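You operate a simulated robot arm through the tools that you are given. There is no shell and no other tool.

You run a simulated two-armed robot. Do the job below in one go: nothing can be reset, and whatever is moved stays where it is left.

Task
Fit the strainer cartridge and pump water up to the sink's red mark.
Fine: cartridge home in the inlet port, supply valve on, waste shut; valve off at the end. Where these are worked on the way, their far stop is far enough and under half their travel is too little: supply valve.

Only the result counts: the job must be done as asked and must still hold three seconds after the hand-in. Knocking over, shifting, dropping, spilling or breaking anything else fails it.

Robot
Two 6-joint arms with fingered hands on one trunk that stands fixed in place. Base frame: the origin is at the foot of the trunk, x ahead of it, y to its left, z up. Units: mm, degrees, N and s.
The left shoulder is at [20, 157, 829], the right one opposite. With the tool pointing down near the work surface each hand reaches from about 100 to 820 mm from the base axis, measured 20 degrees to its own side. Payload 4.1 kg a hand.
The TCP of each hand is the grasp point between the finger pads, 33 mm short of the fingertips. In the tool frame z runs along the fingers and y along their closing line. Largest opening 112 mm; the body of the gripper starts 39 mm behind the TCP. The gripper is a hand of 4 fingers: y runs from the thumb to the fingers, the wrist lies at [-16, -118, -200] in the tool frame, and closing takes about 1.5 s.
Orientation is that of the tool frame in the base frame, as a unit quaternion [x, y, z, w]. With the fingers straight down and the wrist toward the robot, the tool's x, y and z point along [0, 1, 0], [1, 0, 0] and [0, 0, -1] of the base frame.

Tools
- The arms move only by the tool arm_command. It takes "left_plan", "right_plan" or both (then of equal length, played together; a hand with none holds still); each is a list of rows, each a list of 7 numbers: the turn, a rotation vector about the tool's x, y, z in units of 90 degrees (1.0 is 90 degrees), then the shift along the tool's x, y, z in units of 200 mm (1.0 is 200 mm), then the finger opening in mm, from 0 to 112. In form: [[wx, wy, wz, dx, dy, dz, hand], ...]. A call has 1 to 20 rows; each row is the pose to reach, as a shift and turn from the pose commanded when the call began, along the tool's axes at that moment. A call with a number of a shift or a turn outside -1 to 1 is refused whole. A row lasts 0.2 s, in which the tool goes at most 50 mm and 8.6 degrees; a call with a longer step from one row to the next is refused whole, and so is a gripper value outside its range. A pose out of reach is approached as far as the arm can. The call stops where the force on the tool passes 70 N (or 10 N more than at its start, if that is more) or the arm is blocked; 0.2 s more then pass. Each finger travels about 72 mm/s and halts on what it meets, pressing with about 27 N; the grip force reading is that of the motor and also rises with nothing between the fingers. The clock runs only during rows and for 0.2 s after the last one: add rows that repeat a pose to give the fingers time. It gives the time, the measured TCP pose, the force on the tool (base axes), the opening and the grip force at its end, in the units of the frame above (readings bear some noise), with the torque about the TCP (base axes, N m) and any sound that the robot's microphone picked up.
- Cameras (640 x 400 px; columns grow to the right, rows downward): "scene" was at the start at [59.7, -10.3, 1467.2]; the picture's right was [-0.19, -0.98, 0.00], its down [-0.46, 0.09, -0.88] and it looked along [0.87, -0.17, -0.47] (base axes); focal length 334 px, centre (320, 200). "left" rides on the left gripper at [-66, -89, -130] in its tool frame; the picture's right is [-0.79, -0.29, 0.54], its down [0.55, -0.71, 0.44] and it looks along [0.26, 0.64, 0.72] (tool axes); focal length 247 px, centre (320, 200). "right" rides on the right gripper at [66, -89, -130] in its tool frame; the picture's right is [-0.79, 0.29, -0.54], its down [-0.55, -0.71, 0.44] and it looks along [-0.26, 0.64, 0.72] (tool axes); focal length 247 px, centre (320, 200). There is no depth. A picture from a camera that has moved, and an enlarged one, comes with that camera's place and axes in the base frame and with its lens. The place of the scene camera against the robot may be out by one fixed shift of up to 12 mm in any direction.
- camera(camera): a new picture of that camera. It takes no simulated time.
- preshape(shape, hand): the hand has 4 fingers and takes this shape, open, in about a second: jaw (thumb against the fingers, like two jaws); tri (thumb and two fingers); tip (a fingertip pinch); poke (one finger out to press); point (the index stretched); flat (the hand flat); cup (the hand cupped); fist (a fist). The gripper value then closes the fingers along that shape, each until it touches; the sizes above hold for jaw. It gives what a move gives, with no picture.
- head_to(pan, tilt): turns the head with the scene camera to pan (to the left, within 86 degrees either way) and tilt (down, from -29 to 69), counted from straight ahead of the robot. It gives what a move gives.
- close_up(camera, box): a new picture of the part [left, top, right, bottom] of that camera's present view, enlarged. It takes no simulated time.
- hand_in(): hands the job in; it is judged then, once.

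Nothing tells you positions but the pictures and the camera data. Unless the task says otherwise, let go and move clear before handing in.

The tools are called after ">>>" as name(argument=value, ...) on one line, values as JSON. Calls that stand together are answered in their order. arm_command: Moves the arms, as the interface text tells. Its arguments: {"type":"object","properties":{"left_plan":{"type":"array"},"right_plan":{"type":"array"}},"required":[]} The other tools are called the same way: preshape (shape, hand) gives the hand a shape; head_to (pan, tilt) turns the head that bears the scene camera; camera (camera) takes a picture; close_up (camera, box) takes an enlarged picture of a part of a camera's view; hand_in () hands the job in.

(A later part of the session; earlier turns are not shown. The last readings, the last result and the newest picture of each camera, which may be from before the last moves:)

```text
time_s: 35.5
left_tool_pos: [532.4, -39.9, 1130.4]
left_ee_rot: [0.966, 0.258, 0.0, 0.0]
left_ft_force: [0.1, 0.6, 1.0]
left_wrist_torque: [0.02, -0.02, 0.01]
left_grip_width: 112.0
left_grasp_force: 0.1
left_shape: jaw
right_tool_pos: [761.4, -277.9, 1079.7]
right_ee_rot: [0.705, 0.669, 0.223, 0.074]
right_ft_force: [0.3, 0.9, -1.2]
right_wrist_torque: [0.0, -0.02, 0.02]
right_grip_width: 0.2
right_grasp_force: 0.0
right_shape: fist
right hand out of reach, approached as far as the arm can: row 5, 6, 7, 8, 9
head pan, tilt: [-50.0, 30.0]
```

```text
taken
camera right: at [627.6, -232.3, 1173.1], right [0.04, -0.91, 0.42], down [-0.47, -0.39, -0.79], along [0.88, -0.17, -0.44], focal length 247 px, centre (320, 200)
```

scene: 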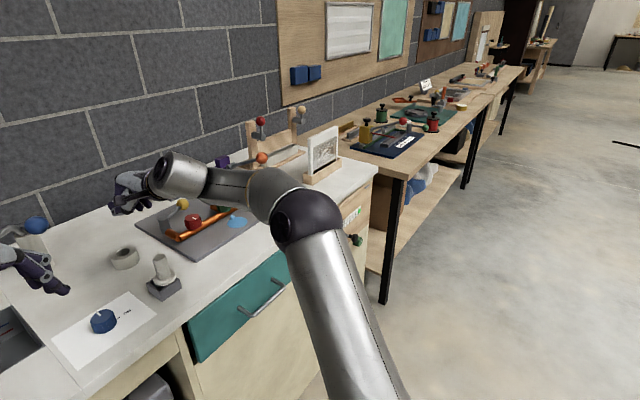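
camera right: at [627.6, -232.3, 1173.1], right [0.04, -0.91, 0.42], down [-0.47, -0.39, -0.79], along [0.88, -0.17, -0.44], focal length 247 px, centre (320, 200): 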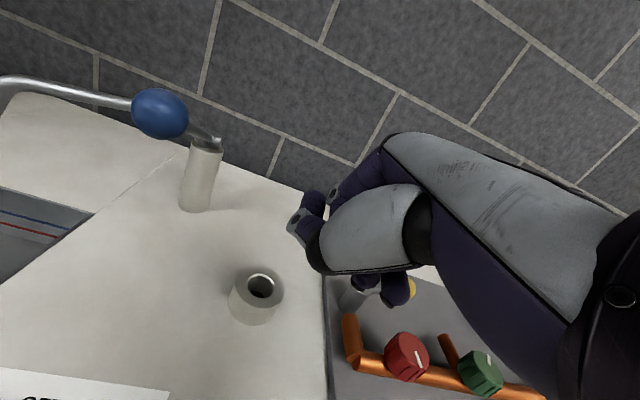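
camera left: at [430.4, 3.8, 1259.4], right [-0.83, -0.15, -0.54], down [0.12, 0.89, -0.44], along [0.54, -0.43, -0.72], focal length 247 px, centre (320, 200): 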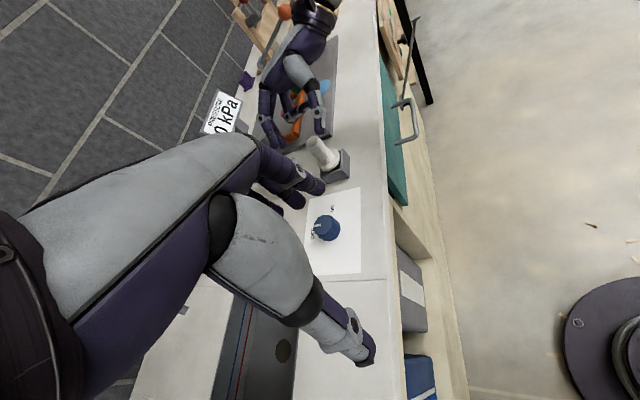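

The reach limit for the wrist is about 690 mm from the shoulder, so near the ring I'll need roughly 28–32° of pitch, which still lets the plug start into the hole. Now I'll go back above the cartridge with a 17° pitch to take it with the caged near-vertical grip.

>>> arm_command(right_plan=[[0.0184, -0.0389, 0.0052, 0.002, -0.11, -0.043, 0], [0.0367, -0.0777, 0.0103, 0.004, -0.22, -0.086, 0], [0.0551, -0.1166, 0.0155, 0.005, -0.33, -0.128, 0], [0.0734, -0.1554, 0.0206, 0.007, -0.44, -0.171, 0], [0.0734, -0.1554, 0.0206, 0.007, -0.44, -0.171, 0]])

>>> preshape(shape="tri", hand="right")

>>> close_up(camera="left", box=[240, 30, 380, 200])

>>> close_up(camera="scene", box=[90, 170, 260, 310])

```text
time_s: 36.8
left_tool_pos: [533.6, -40.7, 1129.5]
left_ee_rot: [0.966, 0.259, 0.001, 0.0]
left_ft_force: [0.3, -0.7, -1.1]
left_wrist_torque: [0.01, -0.01, -0.05]
left_grip_width: 111.5
left_grasp_force: 0.0
left_shape: jaw
right_tool_pos: [665.5, -273.9, 1075.2]
right_ee_rot: [0.74, 0.656, 0.097, 0.11]
right_ft_force: [0.9, -0.2, -0.1]
right_wrist_torque: [0.0, -0.02, 0.03]
right_grip_width: 0.1
right_grasp_force: 0.0
right_shape: fist
right hand out of reach, approached as far as the arm can: row 1, 2, 3
head pan, tilt: [-50.0, 30.0]
```

```text
time_s: 37.6
left_tool_pos: [532.2, -40.1, 1130.0]
left_ee_rot: [0.966, 0.259, 0.0, 0.001]
left_ft_force: [0.1, -0.1, -0.5]
left_wrist_torque: [-0.04, -0.02, 0.02]
left_grip_width: 111.7
left_grasp_force: 0.1
left_shape: jaw
right_tool_pos: [665.5, -275.0, 1074.6]
right_ee_rot: [0.74, 0.656, 0.098, 0.109]
right_ft_force: [-0.2, 0.2, -0.2]
right_wrist_torque: [0.01, -0.02, -0.02]
right_grip_width: 111.5
right_grasp_force: 0.1
right_shape: tri
head pan, tilt: [-50.0, 30.0]
```

```text
2.35 times, centred on (310, 115) of left
camera zoom: at [430.3, 3.7, 1259.4], right [-0.83, -0.15, -0.54], down [0.12, 0.89, -0.44], along [0.54, -0.43, -0.72], focal length 581 px, centre (344, 400)
```

zoom: 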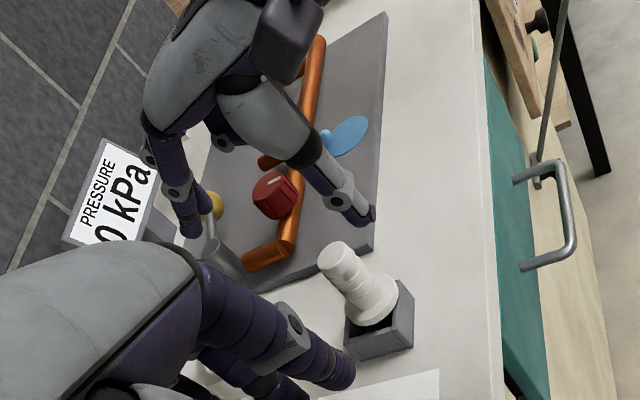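

```text
2.86 times, centred on (175, 240) of scene
camera zoom: at [28.3, -62.0, 1464.0], right [-0.77, -0.64, 0.0], down [-0.32, 0.38, -0.87], along [0.56, -0.66, -0.5], focal length 953 px, centre (734, 86)
```

zoom: 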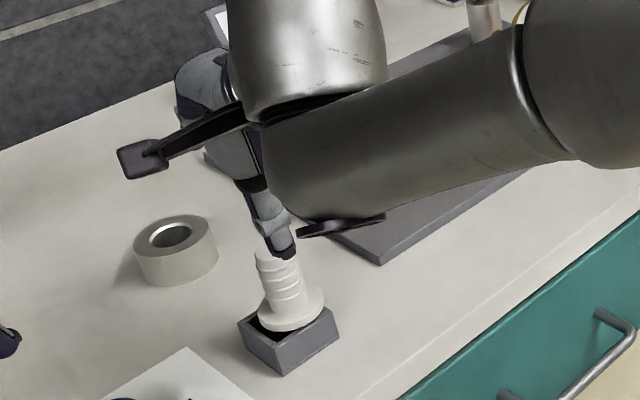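

The pose is as asked, and comparing views shows the cartridge now stands about 10 mm nearer, at (657,-276), still upright. I'll descend with the grasp point slightly on the near side, since the thumb tip leads when the hand is pitched.

>>> arm_command(right_plan=[[0, 0, 0, -0.003, -0.05, 0.099, 76], [0, 0, 0, -0.005, -0.1, 0.198, 76], [0, 0, 0, -0.008, -0.15, 0.297, 76], [0, 0, 0, -0.01, -0.2, 0.396, 76], [0, 0, 0, -0.01, -0.2, 0.396, 76]])

>>> close_up(camera="left", box=[270, 70, 380, 200])

>>> close_up(camera="scene", box=[90, 190, 230, 310])

>>> camera(camera="right")

```text
time_s: 38.9
left_tool_pos: [532.1, -41.2, 1129.1]
left_ee_rot: [0.966, 0.259, 0.0, -0.001]
left_ft_force: [-0.4, 0.4, -0.4]
left_wrist_torque: [0.0, 0.0, -0.01]
left_grip_width: 111.6
left_grasp_force: 0.1
left_shape: jaw
right_tool_pos: [650.1, -276.2, 987.5]
right_ee_rot: [0.74, 0.656, 0.098, 0.109]
right_ft_force: [0.6, -0.4, 0.2]
right_wrist_torque: [-0.01, 0.0, 0.0]
right_grip_width: 76.3
right_grasp_force: 0.2
right_shape: tri
head pan, tilt: [-50.0, 30.0]
```

```text
3.08 times, centred on (325, 135) of left
camera zoom: at [430.3, 3.7, 1259.4], right [-0.83, -0.15, -0.54], down [0.12, 0.89, -0.44], along [0.54, -0.43, -0.72], focal length 760 px, centre (305, 400)
```

zoom: 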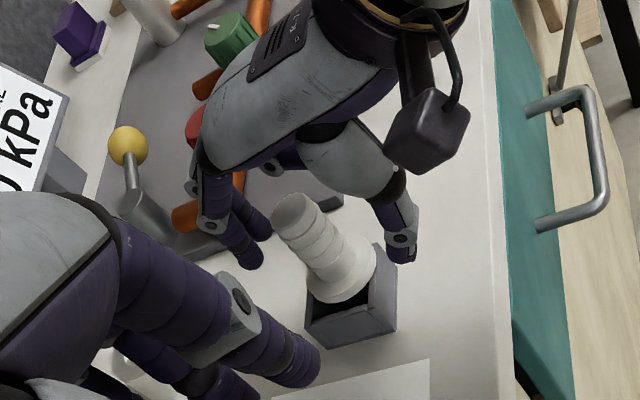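

```text
3.33 times, centred on (160, 250) of scene
camera zoom: at [28.3, -62.0, 1464.0], right [-0.77, -0.64, 0.0], down [-0.32, 0.38, -0.87], along [0.56, -0.66, -0.5], focal length 1112 px, centre (853, 33)
```

zoom: 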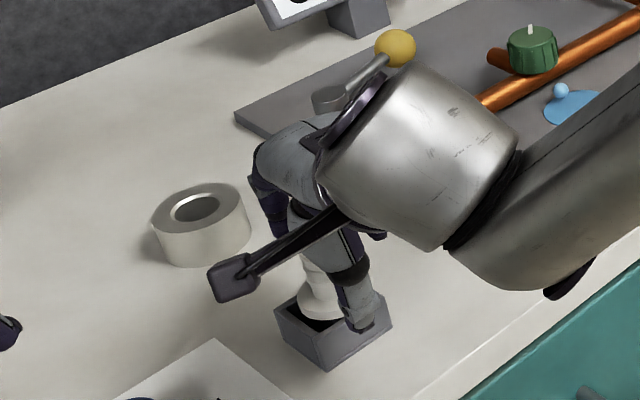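

```text
taken
camera right: at [537.0, -196.2, 1086.0], right [0.02, -0.8, 0.6], down [-0.62, -0.48, -0.62], along [0.79, -0.35, -0.5], focal length 247 px, centre (320, 200)
```

right: 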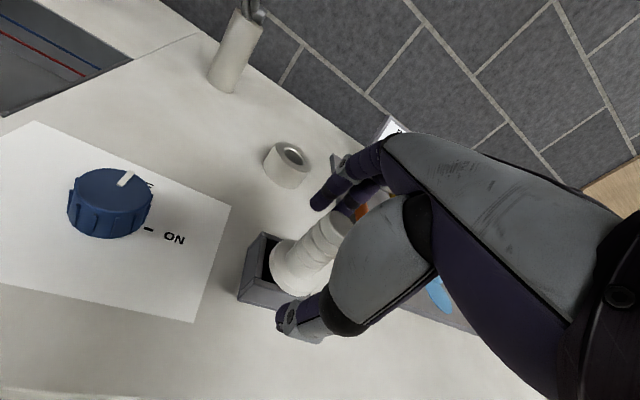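

The handle sits between thumb and fingers. I'll close in steps.

>>> arm_command(right_plan=[[0, 0, 0, 0, 0, 0, 64], [0, 0, 0, 0, 0, 0, 54], [0, 0, 0, 0, 0, 0, 46], [0, 0, 0, 0, 0, 0, 40], [0, 0, 0, 0, 0, 0, 34], [0, 0, 0, 0, 0, 0, 28], [0, 0, 0, 0, 0, 0, 24], [0, 0, 0, 0, 0, 0, 24]])

>>> close_up(camera="left", box=[290, 100, 370, 200])

>>> close_up(camera="scene", box=[130, 230, 200, 310])

>>> close_up(camera="right", box=[220, 130, 440, 360])

```text
time_s: 40.6
left_tool_pos: [532.9, -41.1, 1129.4]
left_ee_rot: [0.966, 0.259, 0.0, 0.001]
left_ft_force: [-0.2, -0.2, 0.0]
left_wrist_torque: [0.01, 0.02, -0.03]
left_grip_width: 111.9
left_grasp_force: 0.0
left_shape: jaw
right_tool_pos: [651.1, -274.8, 989.1]
right_ee_rot: [0.741, 0.656, 0.098, 0.111]
right_ft_force: [-0.4, -1.0, 0.8]
right_wrist_torque: [0.0, -0.01, 0.01]
right_grip_width: 24.5
right_grasp_force: 0.0
right_shape: tri
head pan, tilt: [-50.0, 30.0]
```

```text
4.00 times, centred on (330, 150) of left
camera zoom: at [430.3, 3.7, 1259.4], right [-0.83, -0.15, -0.54], down [0.12, 0.89, -0.44], along [0.54, -0.43, -0.72], focal length 988 px, centre (280, 400)
```

zoom: 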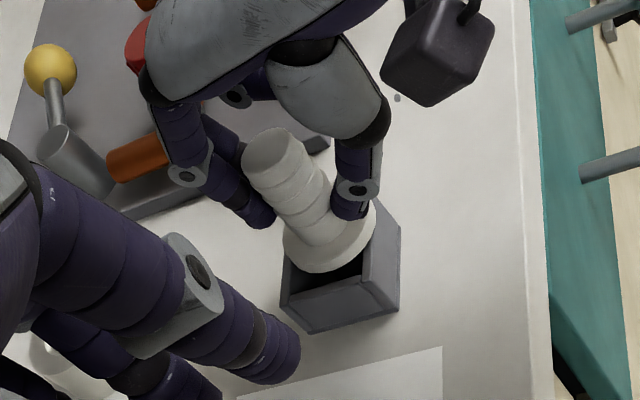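

```text
5.00 times, centred on (165, 270) of scene
camera zoom: at [28.3, -62.0, 1464.0], right [-0.77, -0.64, 0.0], down [-0.32, 0.38, -0.87], along [0.56, -0.66, -0.5], focal length 1668 px, centre (1095, -150)
```

zoom: 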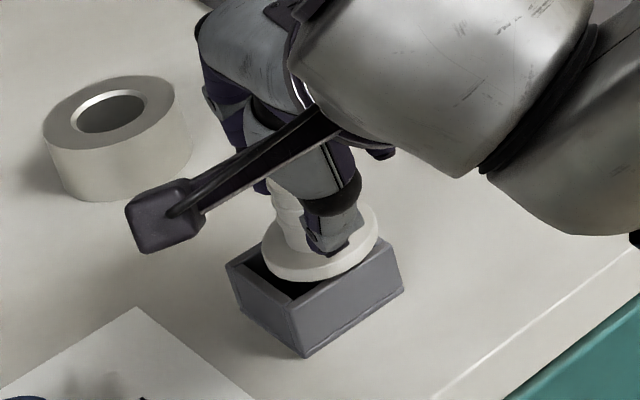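

```text
1.74 times, centred on (330, 245) of right
camera zoom: at [537.1, -196.1, 1086.4], right [0.02, -0.8, 0.6], down [-0.62, -0.48, -0.62], along [0.79, -0.35, -0.5], focal length 430 px, centre (303, 122)
```

zoom: 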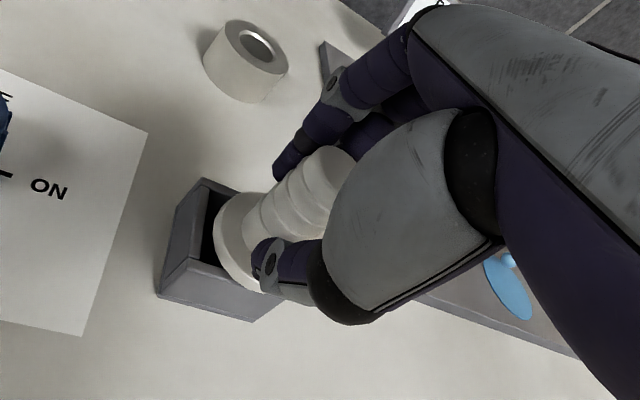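

There is still no contact force at a reading of 24, so in this shape the reading understates the gap. I'll keep closing in small steps until force builds.

>>> arm_command(right_plan=[[0, 0, 0, 0, 0, 0, 21], [0, 0, 0, 0, 0, 0, 18], [0, 0, 0, 0, 0, 0, 15], [0, 0, 0, 0, 0, 0, 15], [0, 0, 0, 0, 0, 0, 15]])

>>> close_up(camera="left", box=[290, 100, 370, 200])

>>> close_up(camera="right", box=[220, 130, 440, 360])

```text
time_s: 41.9
left_tool_pos: [531.0, -40.3, 1130.0]
left_ee_rot: [0.966, 0.259, 0.0, 0.0]
left_ft_force: [-0.1, -0.3, -0.5]
left_wrist_torque: [0.04, 0.02, -0.02]
left_grip_width: 111.8
left_grasp_force: 0.0
left_shape: jaw
right_tool_pos: [650.6, -274.5, 988.3]
right_ee_rot: [0.741, 0.656, 0.097, 0.109]
right_ft_force: [0.3, -1.0, -0.2]
right_wrist_torque: [-0.02, 0.02, -0.01]
right_grip_width: 20.0
right_grasp_force: 26.9
right_shape: tri
head pan, tilt: [-50.0, 30.0]
```

```text
4.00 times, centred on (330, 150) of left
camera zoom: at [430.3, 3.7, 1259.4], right [-0.83, -0.15, -0.54], down [0.12, 0.89, -0.44], along [0.54, -0.43, -0.72], focal length 988 px, centre (280, 400)
```

zoom: 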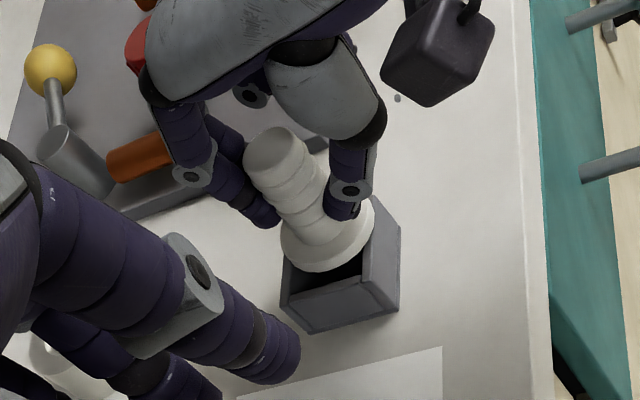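

```text
1.74 times, centred on (330, 245) of right
camera zoom: at [537.1, -196.1, 1086.3], right [0.02, -0.8, 0.6], down [-0.62, -0.48, -0.62], along [0.79, -0.35, -0.5], focal length 430 px, centre (303, 122)
```

zoom: 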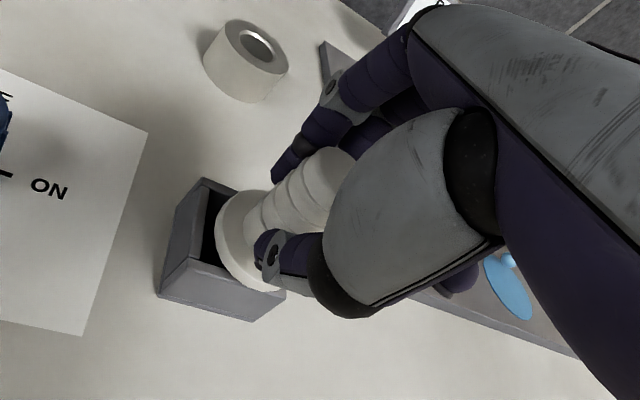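

The grip now reads 20 mm with 27 N on the handle and the cartridge is upright. I'll test with a 12 mm lift.

>>> arm_command(right_plan=[[0, 0, 0, 0, 0.006, -0.019, 14], [0, 0, 0, 0, 0.012, -0.038, 14], [0, 0, 0, 0, 0.017, -0.057, 14], [0, 0, 0, 0, 0.017, -0.057, 14]])

>>> close_up(camera="left", box=[290, 100, 370, 200])

>>> close_up(camera="right", box=[220, 130, 440, 360])

>>> close_up(camera="scene", box=[130, 230, 200, 310])

```text
time_s: 42.9
left_tool_pos: [531.7, -40.7, 1129.4]
left_ee_rot: [0.966, 0.259, 0.0, 0.0]
left_ft_force: [0.1, 0.1, -0.2]
left_wrist_torque: [0.01, -0.03, 0.02]
left_grip_width: 111.9
left_grasp_force: 0.0
left_shape: jaw
right_tool_pos: [650.9, -274.3, 1001.3]
right_ee_rot: [0.74, 0.656, 0.098, 0.11]
right_ft_force: [1.1, -0.8, -0.2]
right_wrist_torque: [-0.02, 0.05, 0.02]
right_grip_width: 19.9
right_grasp_force: 27.5
right_shape: tri
head pan, tilt: [-50.0, 30.0]
```

```text
4.00 times, centred on (330, 150) of left
camera zoom: at [430.4, 3.7, 1259.4], right [-0.83, -0.15, -0.54], down [0.12, 0.89, -0.44], along [0.54, -0.43, -0.72], focal length 988 px, centre (280, 400)
```

zoom: 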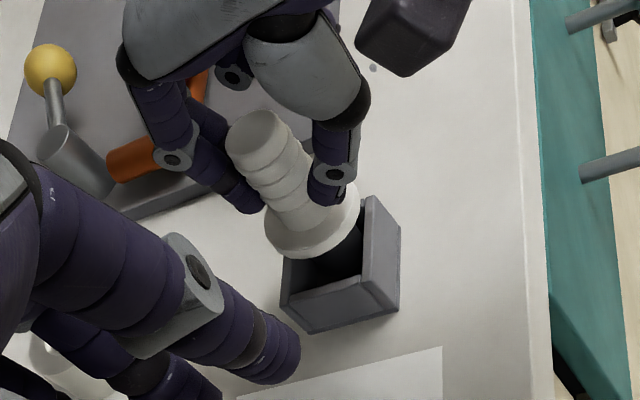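

```text
1.74 times, centred on (330, 245) of right
camera zoom: at [537.8, -195.9, 1098.8], right [0.02, -0.8, 0.6], down [-0.62, -0.48, -0.62], along [0.79, -0.35, -0.5], focal length 430 px, centre (303, 122)
```

zoom: 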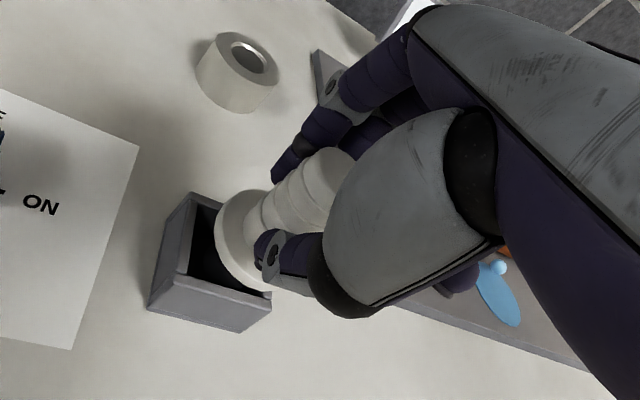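

```text
5.00 times, centred on (165, 270) of scene
camera zoom: at [28.4, -62.0, 1464.0], right [-0.77, -0.64, 0.0], down [-0.32, 0.38, -0.87], along [0.56, -0.66, -0.5], focal length 1668 px, centre (1095, -150)
```

zoom: 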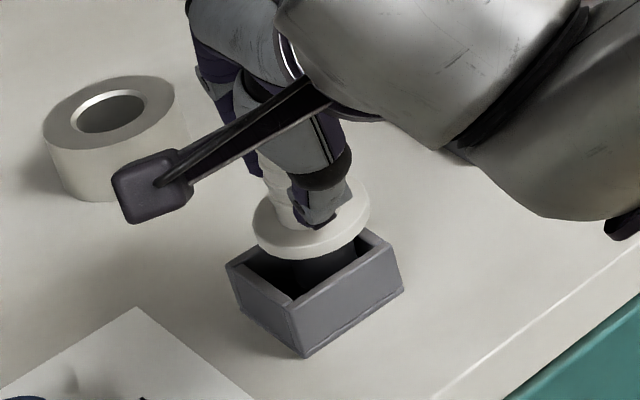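

The cartridge came up with the hand and the box stayed put. I'll lift it clear and look at its underside.

>>> arm_command(right_plan=[[0, 0, 0, 0, 0.022, -0.072, 14], [0, 0, 0, 0, 0.044, -0.143, 14], [0, 0, 0, 0, 0.065, -0.215, 14], [0, 0, 0, 0, 0.065, -0.215, 14]])

>>> close_up(camera="left", box=[270, 60, 370, 190])

>>> close_up(camera="scene", box=[120, 210, 200, 310])

>>> close_up(camera="right", box=[220, 130, 440, 360])

```text
time_s: 43.9
left_tool_pos: [531.8, -41.1, 1129.6]
left_ee_rot: [0.966, 0.259, 0.0, 0.0]
left_ft_force: [-0.5, -0.4, -0.1]
left_wrist_torque: [0.01, 0.02, -0.02]
left_grip_width: 111.6
left_grasp_force: 0.0
left_shape: jaw
right_tool_pos: [652.0, -276.0, 1045.5]
right_ee_rot: [0.74, 0.656, 0.098, 0.11]
right_ft_force: [0.5, 0.0, -0.3]
right_wrist_torque: [0.03, -0.01, 0.0]
right_grip_width: 19.9
right_grasp_force: 27.0
right_shape: tri
head pan, tilt: [-50.0, 30.0]
```

```text
3.08 times, centred on (320, 125) of left
camera zoom: at [430.4, 3.7, 1259.4], right [-0.83, -0.15, -0.54], down [0.12, 0.89, -0.44], along [0.54, -0.43, -0.72], focal length 760 px, centre (320, 431)
```

zoom: 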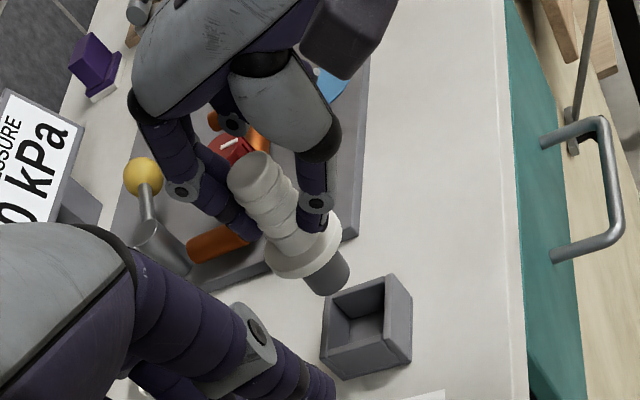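

```text
4.00 times, centred on (160, 260) of scene
camera zoom: at [28.4, -62.0, 1464.0], right [-0.77, -0.64, 0.0], down [-0.32, 0.38, -0.87], along [0.56, -0.66, -0.5], focal length 1334 px, centre (960, -40)
```

zoom: 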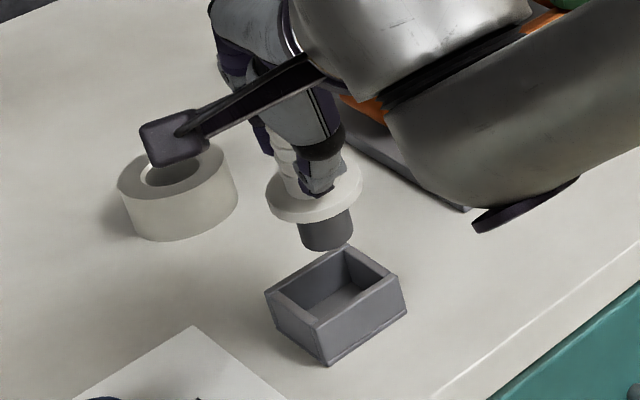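

```text
1.74 times, centred on (330, 245) of right
camera zoom: at [539.1, -196.8, 1143.3], right [0.02, -0.8, 0.6], down [-0.62, -0.48, -0.62], along [0.79, -0.35, -0.5], focal length 430 px, centre (303, 122)
```

zoom: 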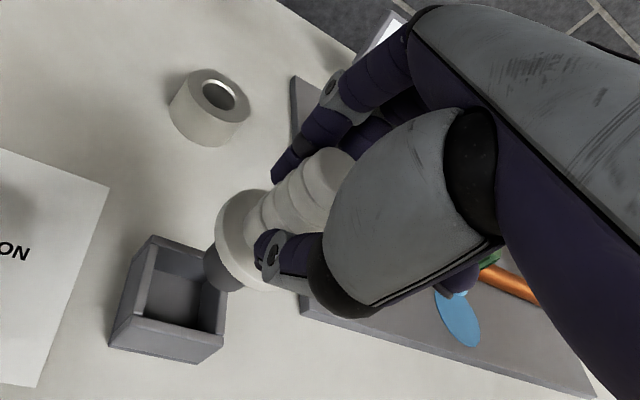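

The cartridge has a dark plug about 25 mm across under its flange, well smaller than the ~30 mm hole. I'll measure its pose in the hand from close-ups.

>>> close_up(camera="left", box=[290, 95, 335, 150])

>>> close_up(camera="scene", box=[150, 235, 185, 280])

>>> close_up(camera="right", box=[250, 200, 360, 310])

```text
7.27 times, centred on (312, 122) of left
camera zoom: at [430.4, 3.7, 1259.4], right [-0.83, -0.15, -0.54], down [0.12, 0.89, -0.44], along [0.54, -0.43, -0.72], focal length 1796 px, centre (374, 764)
```

zoom: 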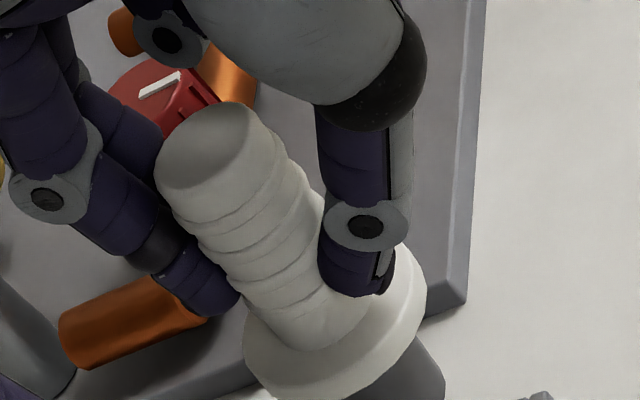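

```text
8.89 times, centred on (168, 258) of scene
camera zoom: at [28.4, -62.0, 1464.0], right [-0.77, -0.64, 0.0], down [-0.32, 0.38, -0.87], along [0.56, -0.66, -0.5], focal length 2964 px, centre (1676, -311)
```

zoom: 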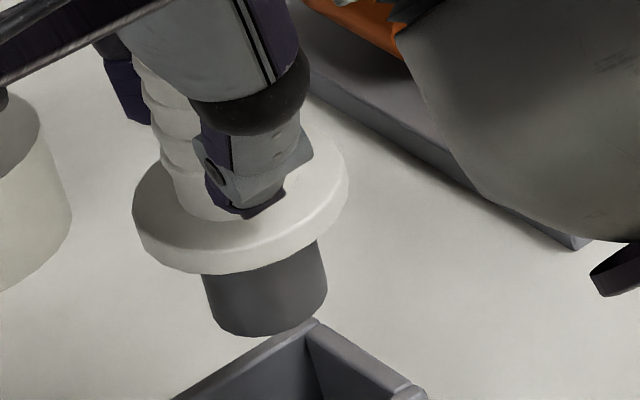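

```text
3.64 times, centred on (305, 255) of right
camera zoom: at [539.1, -196.8, 1143.3], right [0.02, -0.8, 0.6], down [-0.62, -0.48, -0.62], along [0.79, -0.35, -0.5], focal length 898 px, centre (374, 0)
```

zoom: 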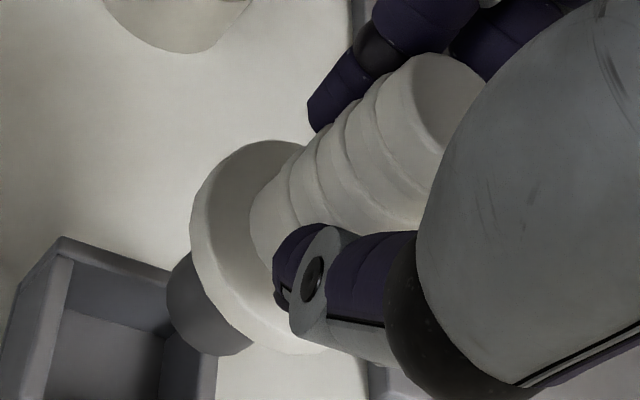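

The cartridge hangs about 7° tipped (bottom forward), its plug bottom near (662,-271,970). I'll carry it to just above the ring with a 25° hand pitch, keeping the plug clear of the ring top.

>>> arm_command(right_plan=[[-0.005, 0, 0, 0.01, 0.04, 0.01, 14], [-0.015, 0, 0, 0.03, 0.12, 0.03, 14], [-0.03, 0, 0, 0.06, 0.24, 0.08, 14], [-0.045, 0, 0, 0.092, 0.36, 0.135, 14], [-0.06, 0, 0, 0.124, 0.48, 0.19, 14], [-0.075, 0, 0, 0.156, 0.6, 0.245, 14], [-0.084, 0, 0, 0.175, 0.665, 0.28, 14], [-0.0889, 0, 0, 0.185, 0.698, 0.293, 14], [-0.0889, 0, 0, 0.185, 0.698, 0.293, 14]])

>>> camera(camera="scene")

>>> camera(camera="left")

>>> camera(camera="right")

```text
time_s: 45.9
left_tool_pos: [532.7, -41.1, 1130.2]
left_ee_rot: [0.966, 0.259, -0.001, 0.0]
left_ft_force: [1.1, 0.2, 0.6]
left_wrist_torque: [0.01, -0.03, 0.02]
left_grip_width: 111.8
left_grasp_force: 0.1
left_shape: jaw
right_tool_pos: [804.9, -256.1, 1030.3]
right_ee_rot: [0.731, 0.648, 0.143, 0.161]
right_ft_force: [0.1, -1.1, -0.8]
right_wrist_torque: [0.0, -0.03, -0.02]
right_grip_width: 20.1
right_grasp_force: 26.6
right_shape: tri
head pan, tilt: [-50.0, 30.0]
```

```text
taken
```

scene: 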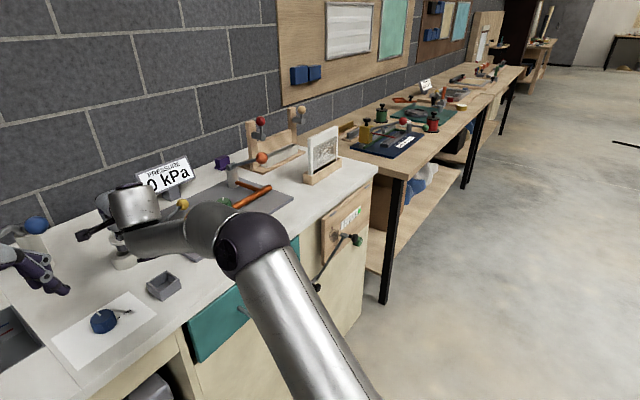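

```text
taken
camera left: at [430.3, 3.7, 1259.4], right [-0.83, -0.15, -0.54], down [0.12, 0.89, -0.44], along [0.54, -0.43, -0.72], focal length 247 px, centre (320, 200)
```

left: 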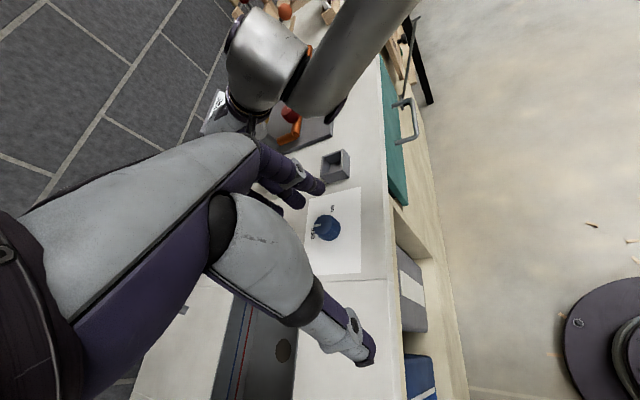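

```text
taken
camera right: at [679.4, -175.8, 1109.4], right [-0.06, -0.79, 0.61], down [-0.52, -0.49, -0.69], along [0.85, -0.36, -0.38], focal length 247 px, centre (320, 200)
```

right: 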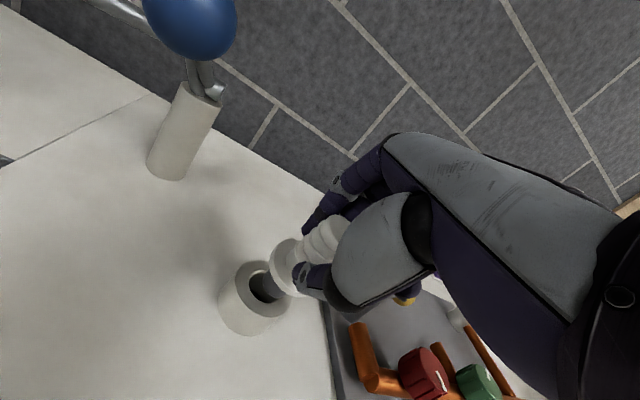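

It held and arrived as commanded, and the right camera sees the plug just over the hole. I'll zoom in to check alignment.

>>> close_up(camera="right", box=[200, 200, 370, 350])

>>> close_up(camera="scene", box=[60, 170, 220, 290])

```text
2.67 times, centred on (285, 275) of right
camera zoom: at [679.4, -175.8, 1109.4], right [-0.06, -0.79, 0.61], down [-0.52, -0.49, -0.69], along [0.85, -0.36, -0.38], focal length 659 px, centre (413, 0)
```

zoom: 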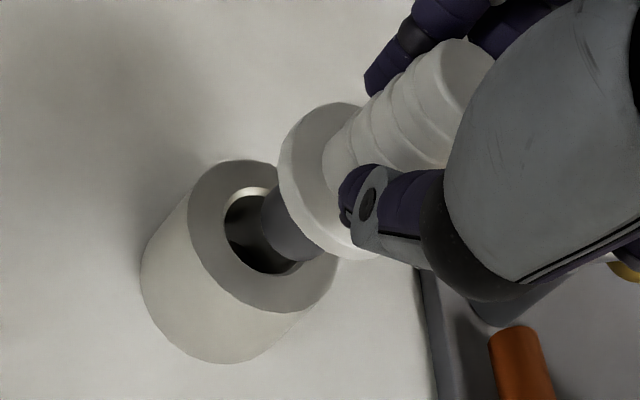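

```text
3.33 times, centred on (140, 230) of scene
camera zoom: at [28.3, -62.0, 1464.0], right [-0.77, -0.64, 0.0], down [-0.32, 0.38, -0.87], along [0.56, -0.66, -0.5], focal length 1112 px, centre (920, 100)
```

zoom: 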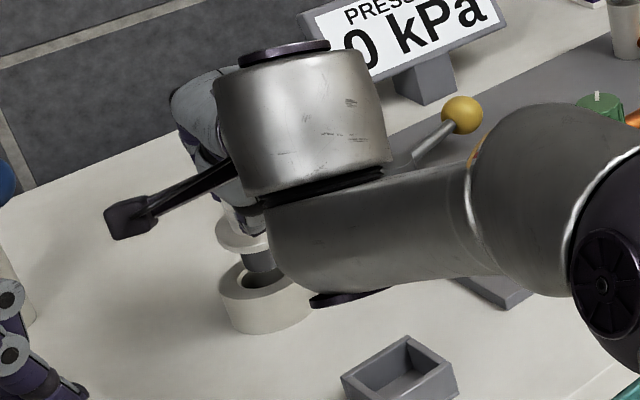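

The ring position checks out at (826.6,-253.4). I'll take a tighter view of the plug's lower rim before descending.

>>> close_up(camera="right", box=[240, 250, 310, 315])

>>> close_up(camera="scene", box=[105, 215, 145, 260])

```text
6.15 times, centred on (275, 282) of right
camera zoom: at [679.4, -175.8, 1109.4], right [-0.06, -0.79, 0.61], down [-0.52, -0.49, -0.69], along [0.85, -0.36, -0.38], focal length 1520 px, centre (597, -308)
```

zoom: 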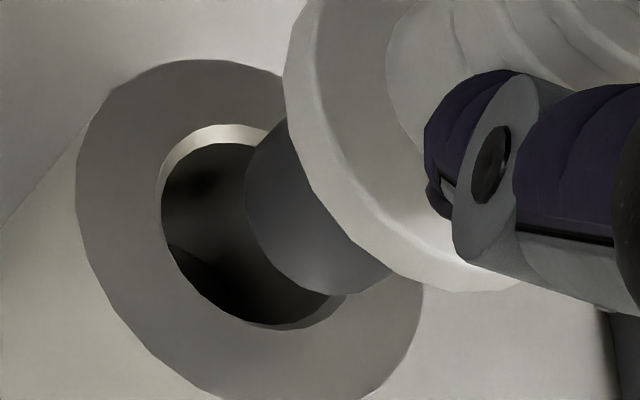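

```text
8.89 times, centred on (125, 238) of scene
camera zoom: at [28.3, -62.0, 1464.0], right [-0.77, -0.64, 0.0], down [-0.32, 0.38, -0.87], along [0.56, -0.66, -0.5], focal length 2964 px, centre (2053, -133)
```

zoom: 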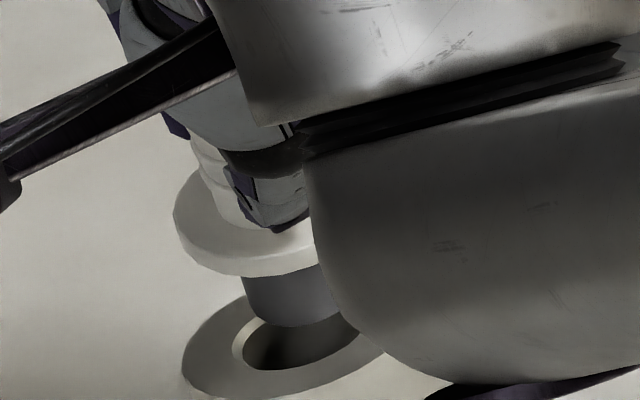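

Both views agree the plug bottom is about 5 mm short and 2.5 mm to the right of the hole centre. I'll correct by (+5.3,+2.5) and lower so the plug just enters.

>>> arm_command(right_plan=[[0, 0, 0, 0.0155, 0.014, 0.0285, 14], [0, 0, 0, 0.0155, 0.002, 0.053, 14], [0, 0, 0, 0.0155, -0.009, 0.078, 14], [0, 0, 0, 0.0155, -0.0195, 0.1015, 14], [0, 0, 0, 0.0155, -0.0195, 0.1015, 14]])

>>> close_up(camera="right", box=[240, 250, 310, 315])

>>> close_up(camera="scene", box=[105, 215, 145, 260])

```text
time_s: 47.0
left_tool_pos: [531.6, -41.0, 1129.9]
left_ee_rot: [0.966, 0.259, 0.001, -0.001]
left_ft_force: [0.6, 0.4, 0.2]
left_wrist_torque: [0.01, 0.05, 0.02]
left_grip_width: 111.7
left_grasp_force: 0.1
left_shape: jaw
right_tool_pos: [809.2, -253.7, 1010.3]
right_ee_rot: [0.731, 0.648, 0.144, 0.16]
right_ft_force: [-0.5, -0.2, -0.9]
right_wrist_torque: [0.02, 0.01, 0.0]
right_grip_width: 20.1
right_grasp_force: 26.9
right_shape: tri
head pan, tilt: [-50.0, 30.0]
```

```text
6.15 times, centred on (275, 282) of right
camera zoom: at [684.6, -173.9, 1089.8], right [-0.06, -0.79, 0.61], down [-0.52, -0.49, -0.69], along [0.85, -0.36, -0.38], focal length 1520 px, centre (597, -308)
```

zoom: 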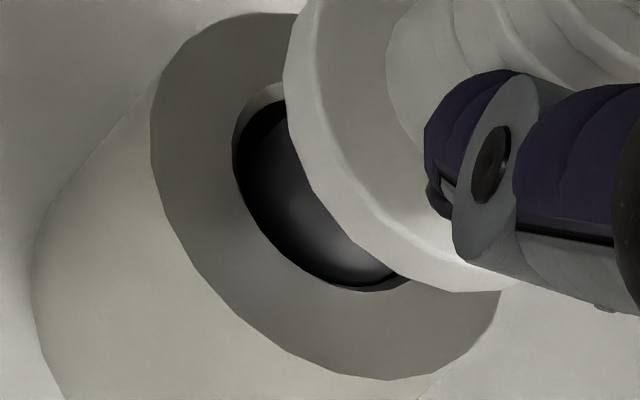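

```text
8.89 times, centred on (125, 238) of scene
camera zoom: at [28.3, -62.0, 1464.0], right [-0.77, -0.64, 0.0], down [-0.32, 0.38, -0.87], along [0.56, -0.66, -0.5], focal length 2964 px, centre (2053, -133)
```

zoom: 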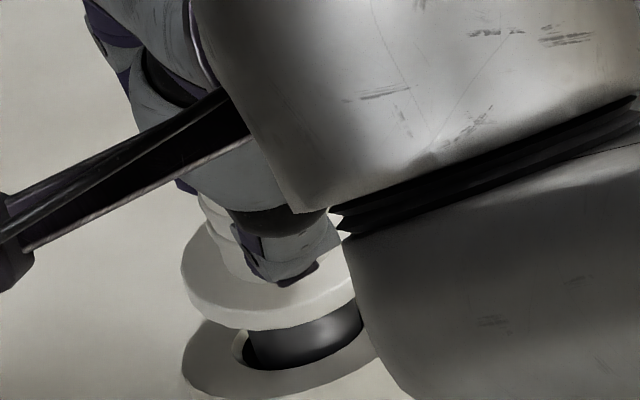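

The plug is entering the hole with no contact force. I'll lower further while easing the pitch back by 3° to bring the cartridge more upright.

>>> arm_command(right_plan=[[0.0067, 0, 0, 0, -0.0055, 0.021, 14], [0.0133, 0, 0, 0, -0.011, 0.042, 14], [0.02, 0, 0, 0, -0.0165, 0.063, 14], [0.02, 0, 0, 0, -0.0165, 0.063, 14]])

>>> close_up(camera="right", box=[240, 220, 310, 300])

>>> close_up(camera="scene", box=[105, 215, 145, 260])

```text
time_s: 48.0
left_tool_pos: [531.6, -40.6, 1129.1]
left_ee_rot: [0.966, 0.259, 0.001, 0.001]
left_ft_force: [-0.8, 0.0, -0.1]
left_wrist_torque: [0.0, 0.0, 0.01]
left_grip_width: 111.8
left_grasp_force: 0.0
left_shape: jaw
right_tool_pos: [812.4, -254.4, 996.8]
right_ee_rot: [0.733, 0.65, 0.134, 0.149]
right_ft_force: [3.3, 0.3, 1.7]
right_wrist_torque: [-0.01, -0.22, 0.04]
right_grip_width: 19.7
right_grasp_force: 26.9
right_shape: tri
head pan, tilt: [-50.0, 30.0]
```

```text
5.00 times, centred on (275, 260) of right
camera zoom: at [689.8, -174.1, 1081.6], right [-0.04, -0.79, 0.61], down [-0.55, -0.49, -0.68], along [0.84, -0.36, -0.41], focal length 1235 px, centre (545, -100)
```

zoom: 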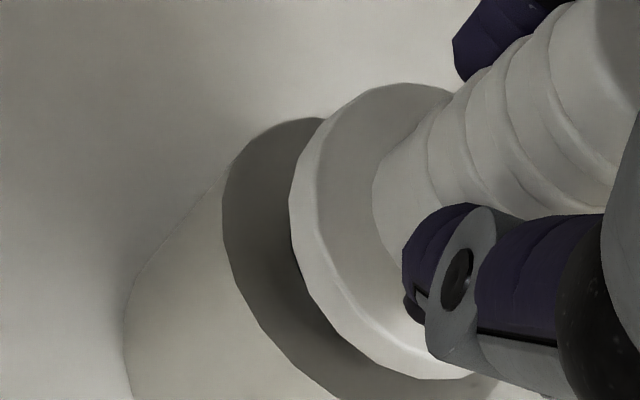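

```text
8.89 times, centred on (125, 238) of scene
camera zoom: at [28.4, -62.0, 1464.0], right [-0.77, -0.64, 0.0], down [-0.32, 0.38, -0.87], along [0.56, -0.66, -0.5], focal length 2964 px, centre (2053, -133)
```

zoom: 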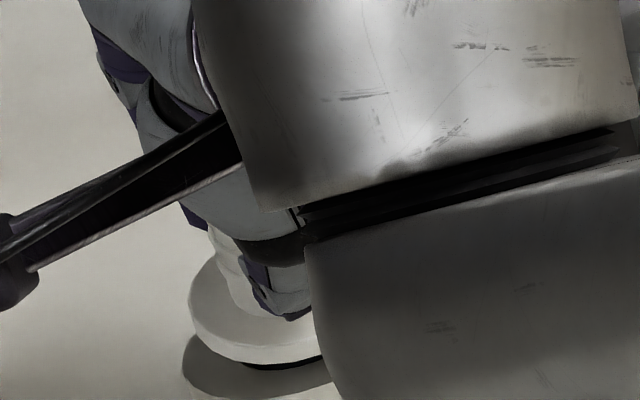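

The plug is nearly home with only ~3 N of side contact. I'll finish the last ~9 mm gently.

>>> arm_command(right_plan=[[0.003, 0, 0, 0, 0.002, 0.012, 14], [0.006, 0, 0, 0, -0.001, 0.024, 14], [0.009, 0, 0, 0, -0.004, 0.036, 14], [0.011, 0, 0, 0, -0.0062, 0.0463, 14], [0.011, 0, 0, 0, -0.0062, 0.0463, 14]])

>>> close_up(camera="right", box=[240, 220, 310, 300])

>>> close_up(camera="scene", box=[105, 215, 145, 260])

```text
time_s: 49.2
left_tool_pos: [532.8, -40.1, 1129.1]
left_ee_rot: [0.966, 0.259, 0.0, -0.001]
left_ft_force: [-0.6, 0.0, 0.2]
left_wrist_torque: [0.0, -0.01, -0.02]
left_grip_width: 111.8
left_grasp_force: 0.1
left_shape: jaw
right_tool_pos: [816.6, -254.2, 987.3]
right_ee_rot: [0.735, 0.651, 0.127, 0.143]
right_ft_force: [6.8, 0.1, 3.7]
right_wrist_torque: [-0.02, -0.17, 0.07]
right_grip_width: 19.7
right_grasp_force: 26.8
right_shape: tri
head pan, tilt: [-50.0, 30.0]
```

```text
5.00 times, centred on (275, 260) of right
camera zoom: at [694.6, -174.1, 1074.3], right [-0.03, -0.79, 0.61], down [-0.56, -0.49, -0.67], along [0.83, -0.36, -0.43], focal length 1235 px, centre (545, -100)
```

zoom: 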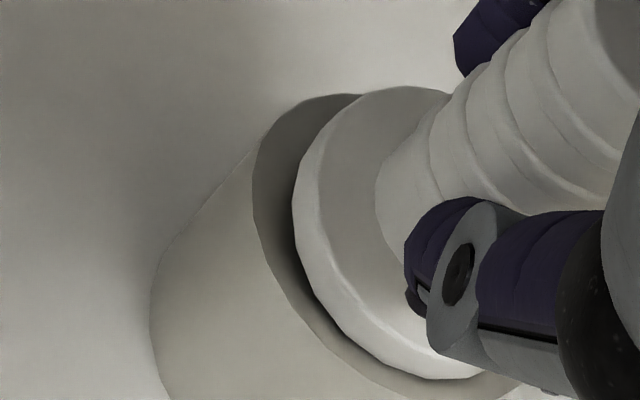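

```text
8.89 times, centred on (125, 238) of scene
camera zoom: at [28.4, -61.9, 1464.0], right [-0.77, -0.64, 0.0], down [-0.32, 0.38, -0.87], along [0.56, -0.66, -0.5], focal length 2964 px, centre (2053, -133)
```

zoom: 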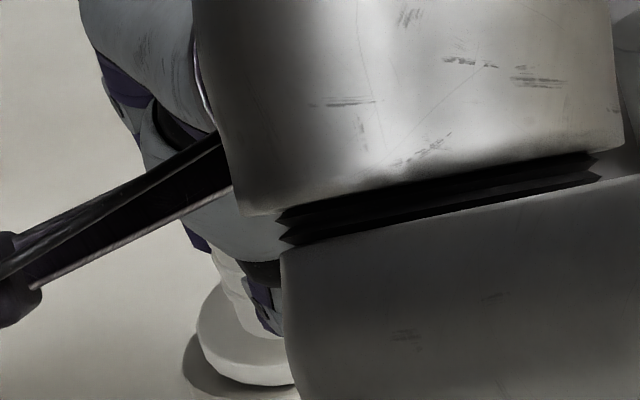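

The flange is nearly on the ring, with only a few newtons of contact. I'll open the fingers slowly and let it settle.

>>> arm_command(right_plan=[[0, 0, 0, 0, 0, 0, 22], [0, 0, 0, 0, 0, 0, 28], [0, 0, 0, 0, 0, 0, 36], [0, 0, 0, 0, 0, 0, 46], [0, 0, 0, 0, 0, 0, 58], [0, 0, 0, 0, 0, 0, 68], [0, 0, 0, 0, 0, 0, 68]])

>>> close_up(camera="right", box=[220, 200, 340, 310])

>>> close_up(camera="scene", box=[95, 205, 145, 265])

```text
time_s: 50.9
left_tool_pos: [531.8, -40.5, 1130.0]
left_ee_rot: [0.966, 0.26, 0.0, -0.001]
left_ft_force: [-0.2, 0.9, 0.5]
left_wrist_torque: [0.0, -0.02, -0.03]
left_grip_width: 111.8
left_grasp_force: 0.1
left_shape: jaw
right_tool_pos: [815.7, -254.1, 987.5]
right_ee_rot: [0.734, 0.651, 0.128, 0.143]
right_ft_force: [-0.9, -0.8, 1.1]
right_wrist_torque: [-0.02, 0.0, -0.02]
right_grip_width: 67.2
right_grasp_force: 0.0
right_shape: tri
head pan, tilt: [-50.0, 30.0]
```

```text
3.64 times, centred on (280, 255) of right
camera zoom: at [694.5, -174.3, 1074.2], right [-0.03, -0.79, 0.61], down [-0.56, -0.49, -0.67], along [0.83, -0.36, -0.43], focal length 898 px, centre (466, 0)
```

zoom: 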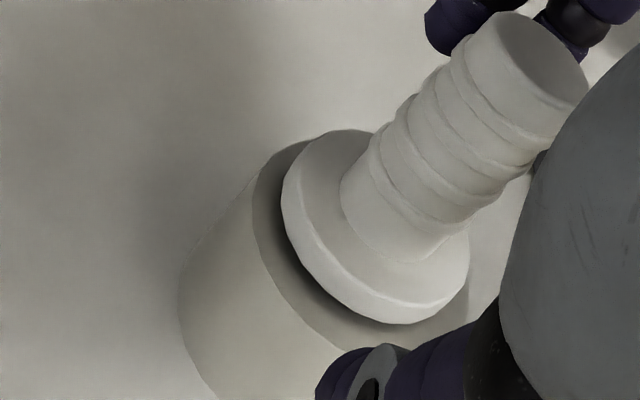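

```text
6.67 times, centred on (120, 235) of scene
camera zoom: at [28.3, -62.0, 1464.0], right [-0.77, -0.64, 0.0], down [-0.32, 0.38, -0.87], along [0.56, -0.66, -0.5], focal length 2223 px, centre (1653, -33)
```

zoom: 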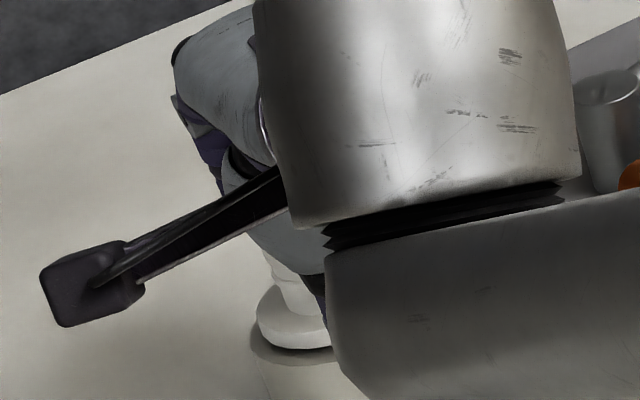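

The cartridge now stands freely in the port. I'll open wide, rise vertically clear of the handle, and back away to look.

>>> arm_command(right_plan=[[0, 0, 0, 0, 0, 0, 80], [0, 0, 0, 0, 0, 0, 92], [0, 0, 0, 0, 0, 0, 104], [0, 0, 0, 0, 0.03, -0.096, 104], [-0.031, 0, 0, 0, 0.0495, -0.196, 104], [-0.064, 0, 0, 0, 0.0567, -0.2793, 104], [-0.064, 0, 0, 0, 0.0567, -0.2793, 104], [-0.064, 0, 0, 0, -0.044, -0.358, 104], [-0.064, 0, 0, 0, -0.1435, -0.4365, 104], [-0.064, 0, 0, 0, -0.343, -0.4865, 104], [-0.064, 0, 0, 0, -0.543, -0.5365, 104]])

>>> close_up(camera="right", box=[160, 150, 400, 350])

>>> close_up(camera="scene", box=[80, 200, 180, 280])

```text
time_s: 53.2
left_tool_pos: [532.0, -41.8, 1129.6]
left_ee_rot: [0.966, 0.259, 0.0, -0.001]
left_ft_force: [0.8, 1.1, -0.2]
left_wrist_torque: [-0.05, 0.04, -0.03]
left_grip_width: 111.7
left_grasp_force: 0.1
left_shape: jaw
right_tool_pos: [675.6, -238.1, 1044.9]
right_ee_rot: [0.727, 0.643, 0.16, 0.179]
right_ft_force: [0.7, 0.3, -0.6]
right_wrist_torque: [0.0, -0.01, 0.01]
right_grip_width: 104.0
right_grasp_force: 0.2
right_shape: tri
head pan, tilt: [-50.0, 30.0]
```

```text
2.00 times, centred on (280, 250) of right
camera zoom: at [546.0, -156.6, 1119.1], right [-0.09, -0.79, 0.61], down [-0.49, -0.5, -0.72], along [0.87, -0.36, -0.34], focal length 494 px, centre (400, 100)
```

zoom: 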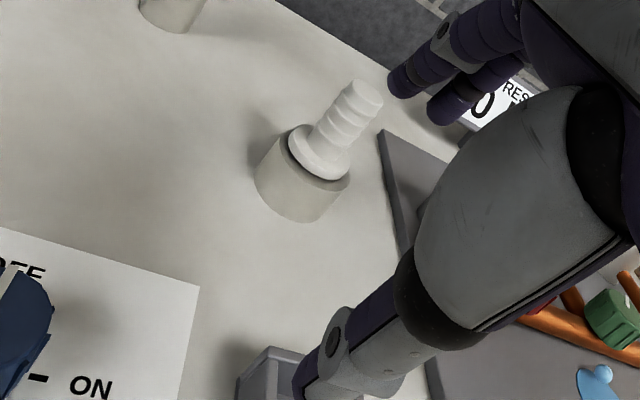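

```text
5.00 times, centred on (130, 240) of scene
camera zoom: at [28.8, -62.0, 1464.0], right [-0.77, -0.64, 0.0], down [-0.32, 0.38, -0.87], along [0.56, -0.66, -0.5], focal length 1668 px, centre (1270, 0)
```

zoom: 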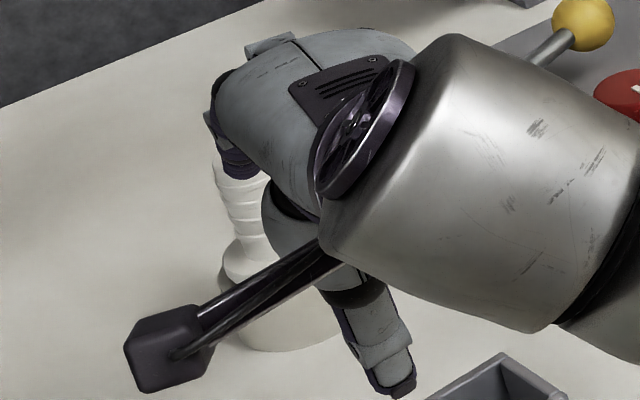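

The cartridge stands in the ring. I'll zoom in to see whether the flange is fully down.

>>> close_up(camera="right", box=[250, 180, 360, 270])

>>> close_up(camera="right", box=[270, 205, 330, 250])

```text
4.44 times, centred on (305, 225) of right
camera zoom: at [546.0, -156.6, 1119.1], right [-0.09, -0.79, 0.61], down [-0.49, -0.5, -0.72], along [0.87, -0.36, -0.34], focal length 1098 px, centre (387, 89)
```

zoom: 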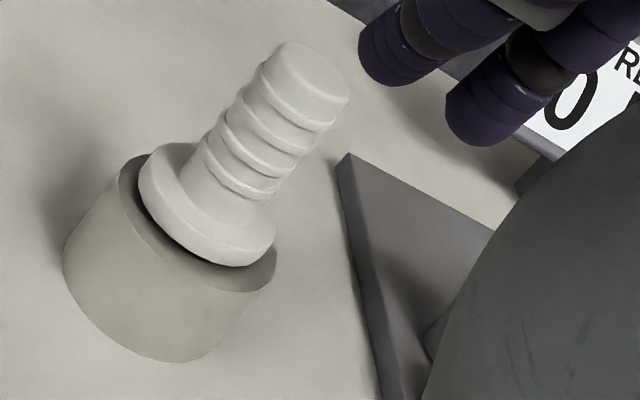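

```text
8.89 times, centred on (300, 228) of right
camera zoom: at [546.0, -156.6, 1119.1], right [-0.09, -0.79, 0.61], down [-0.49, -0.5, -0.72], along [0.87, -0.36, -0.34], focal length 2195 px, centre (498, -44)
```

zoom: 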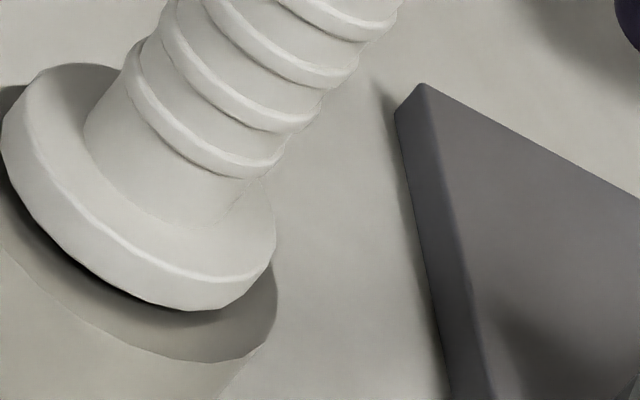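

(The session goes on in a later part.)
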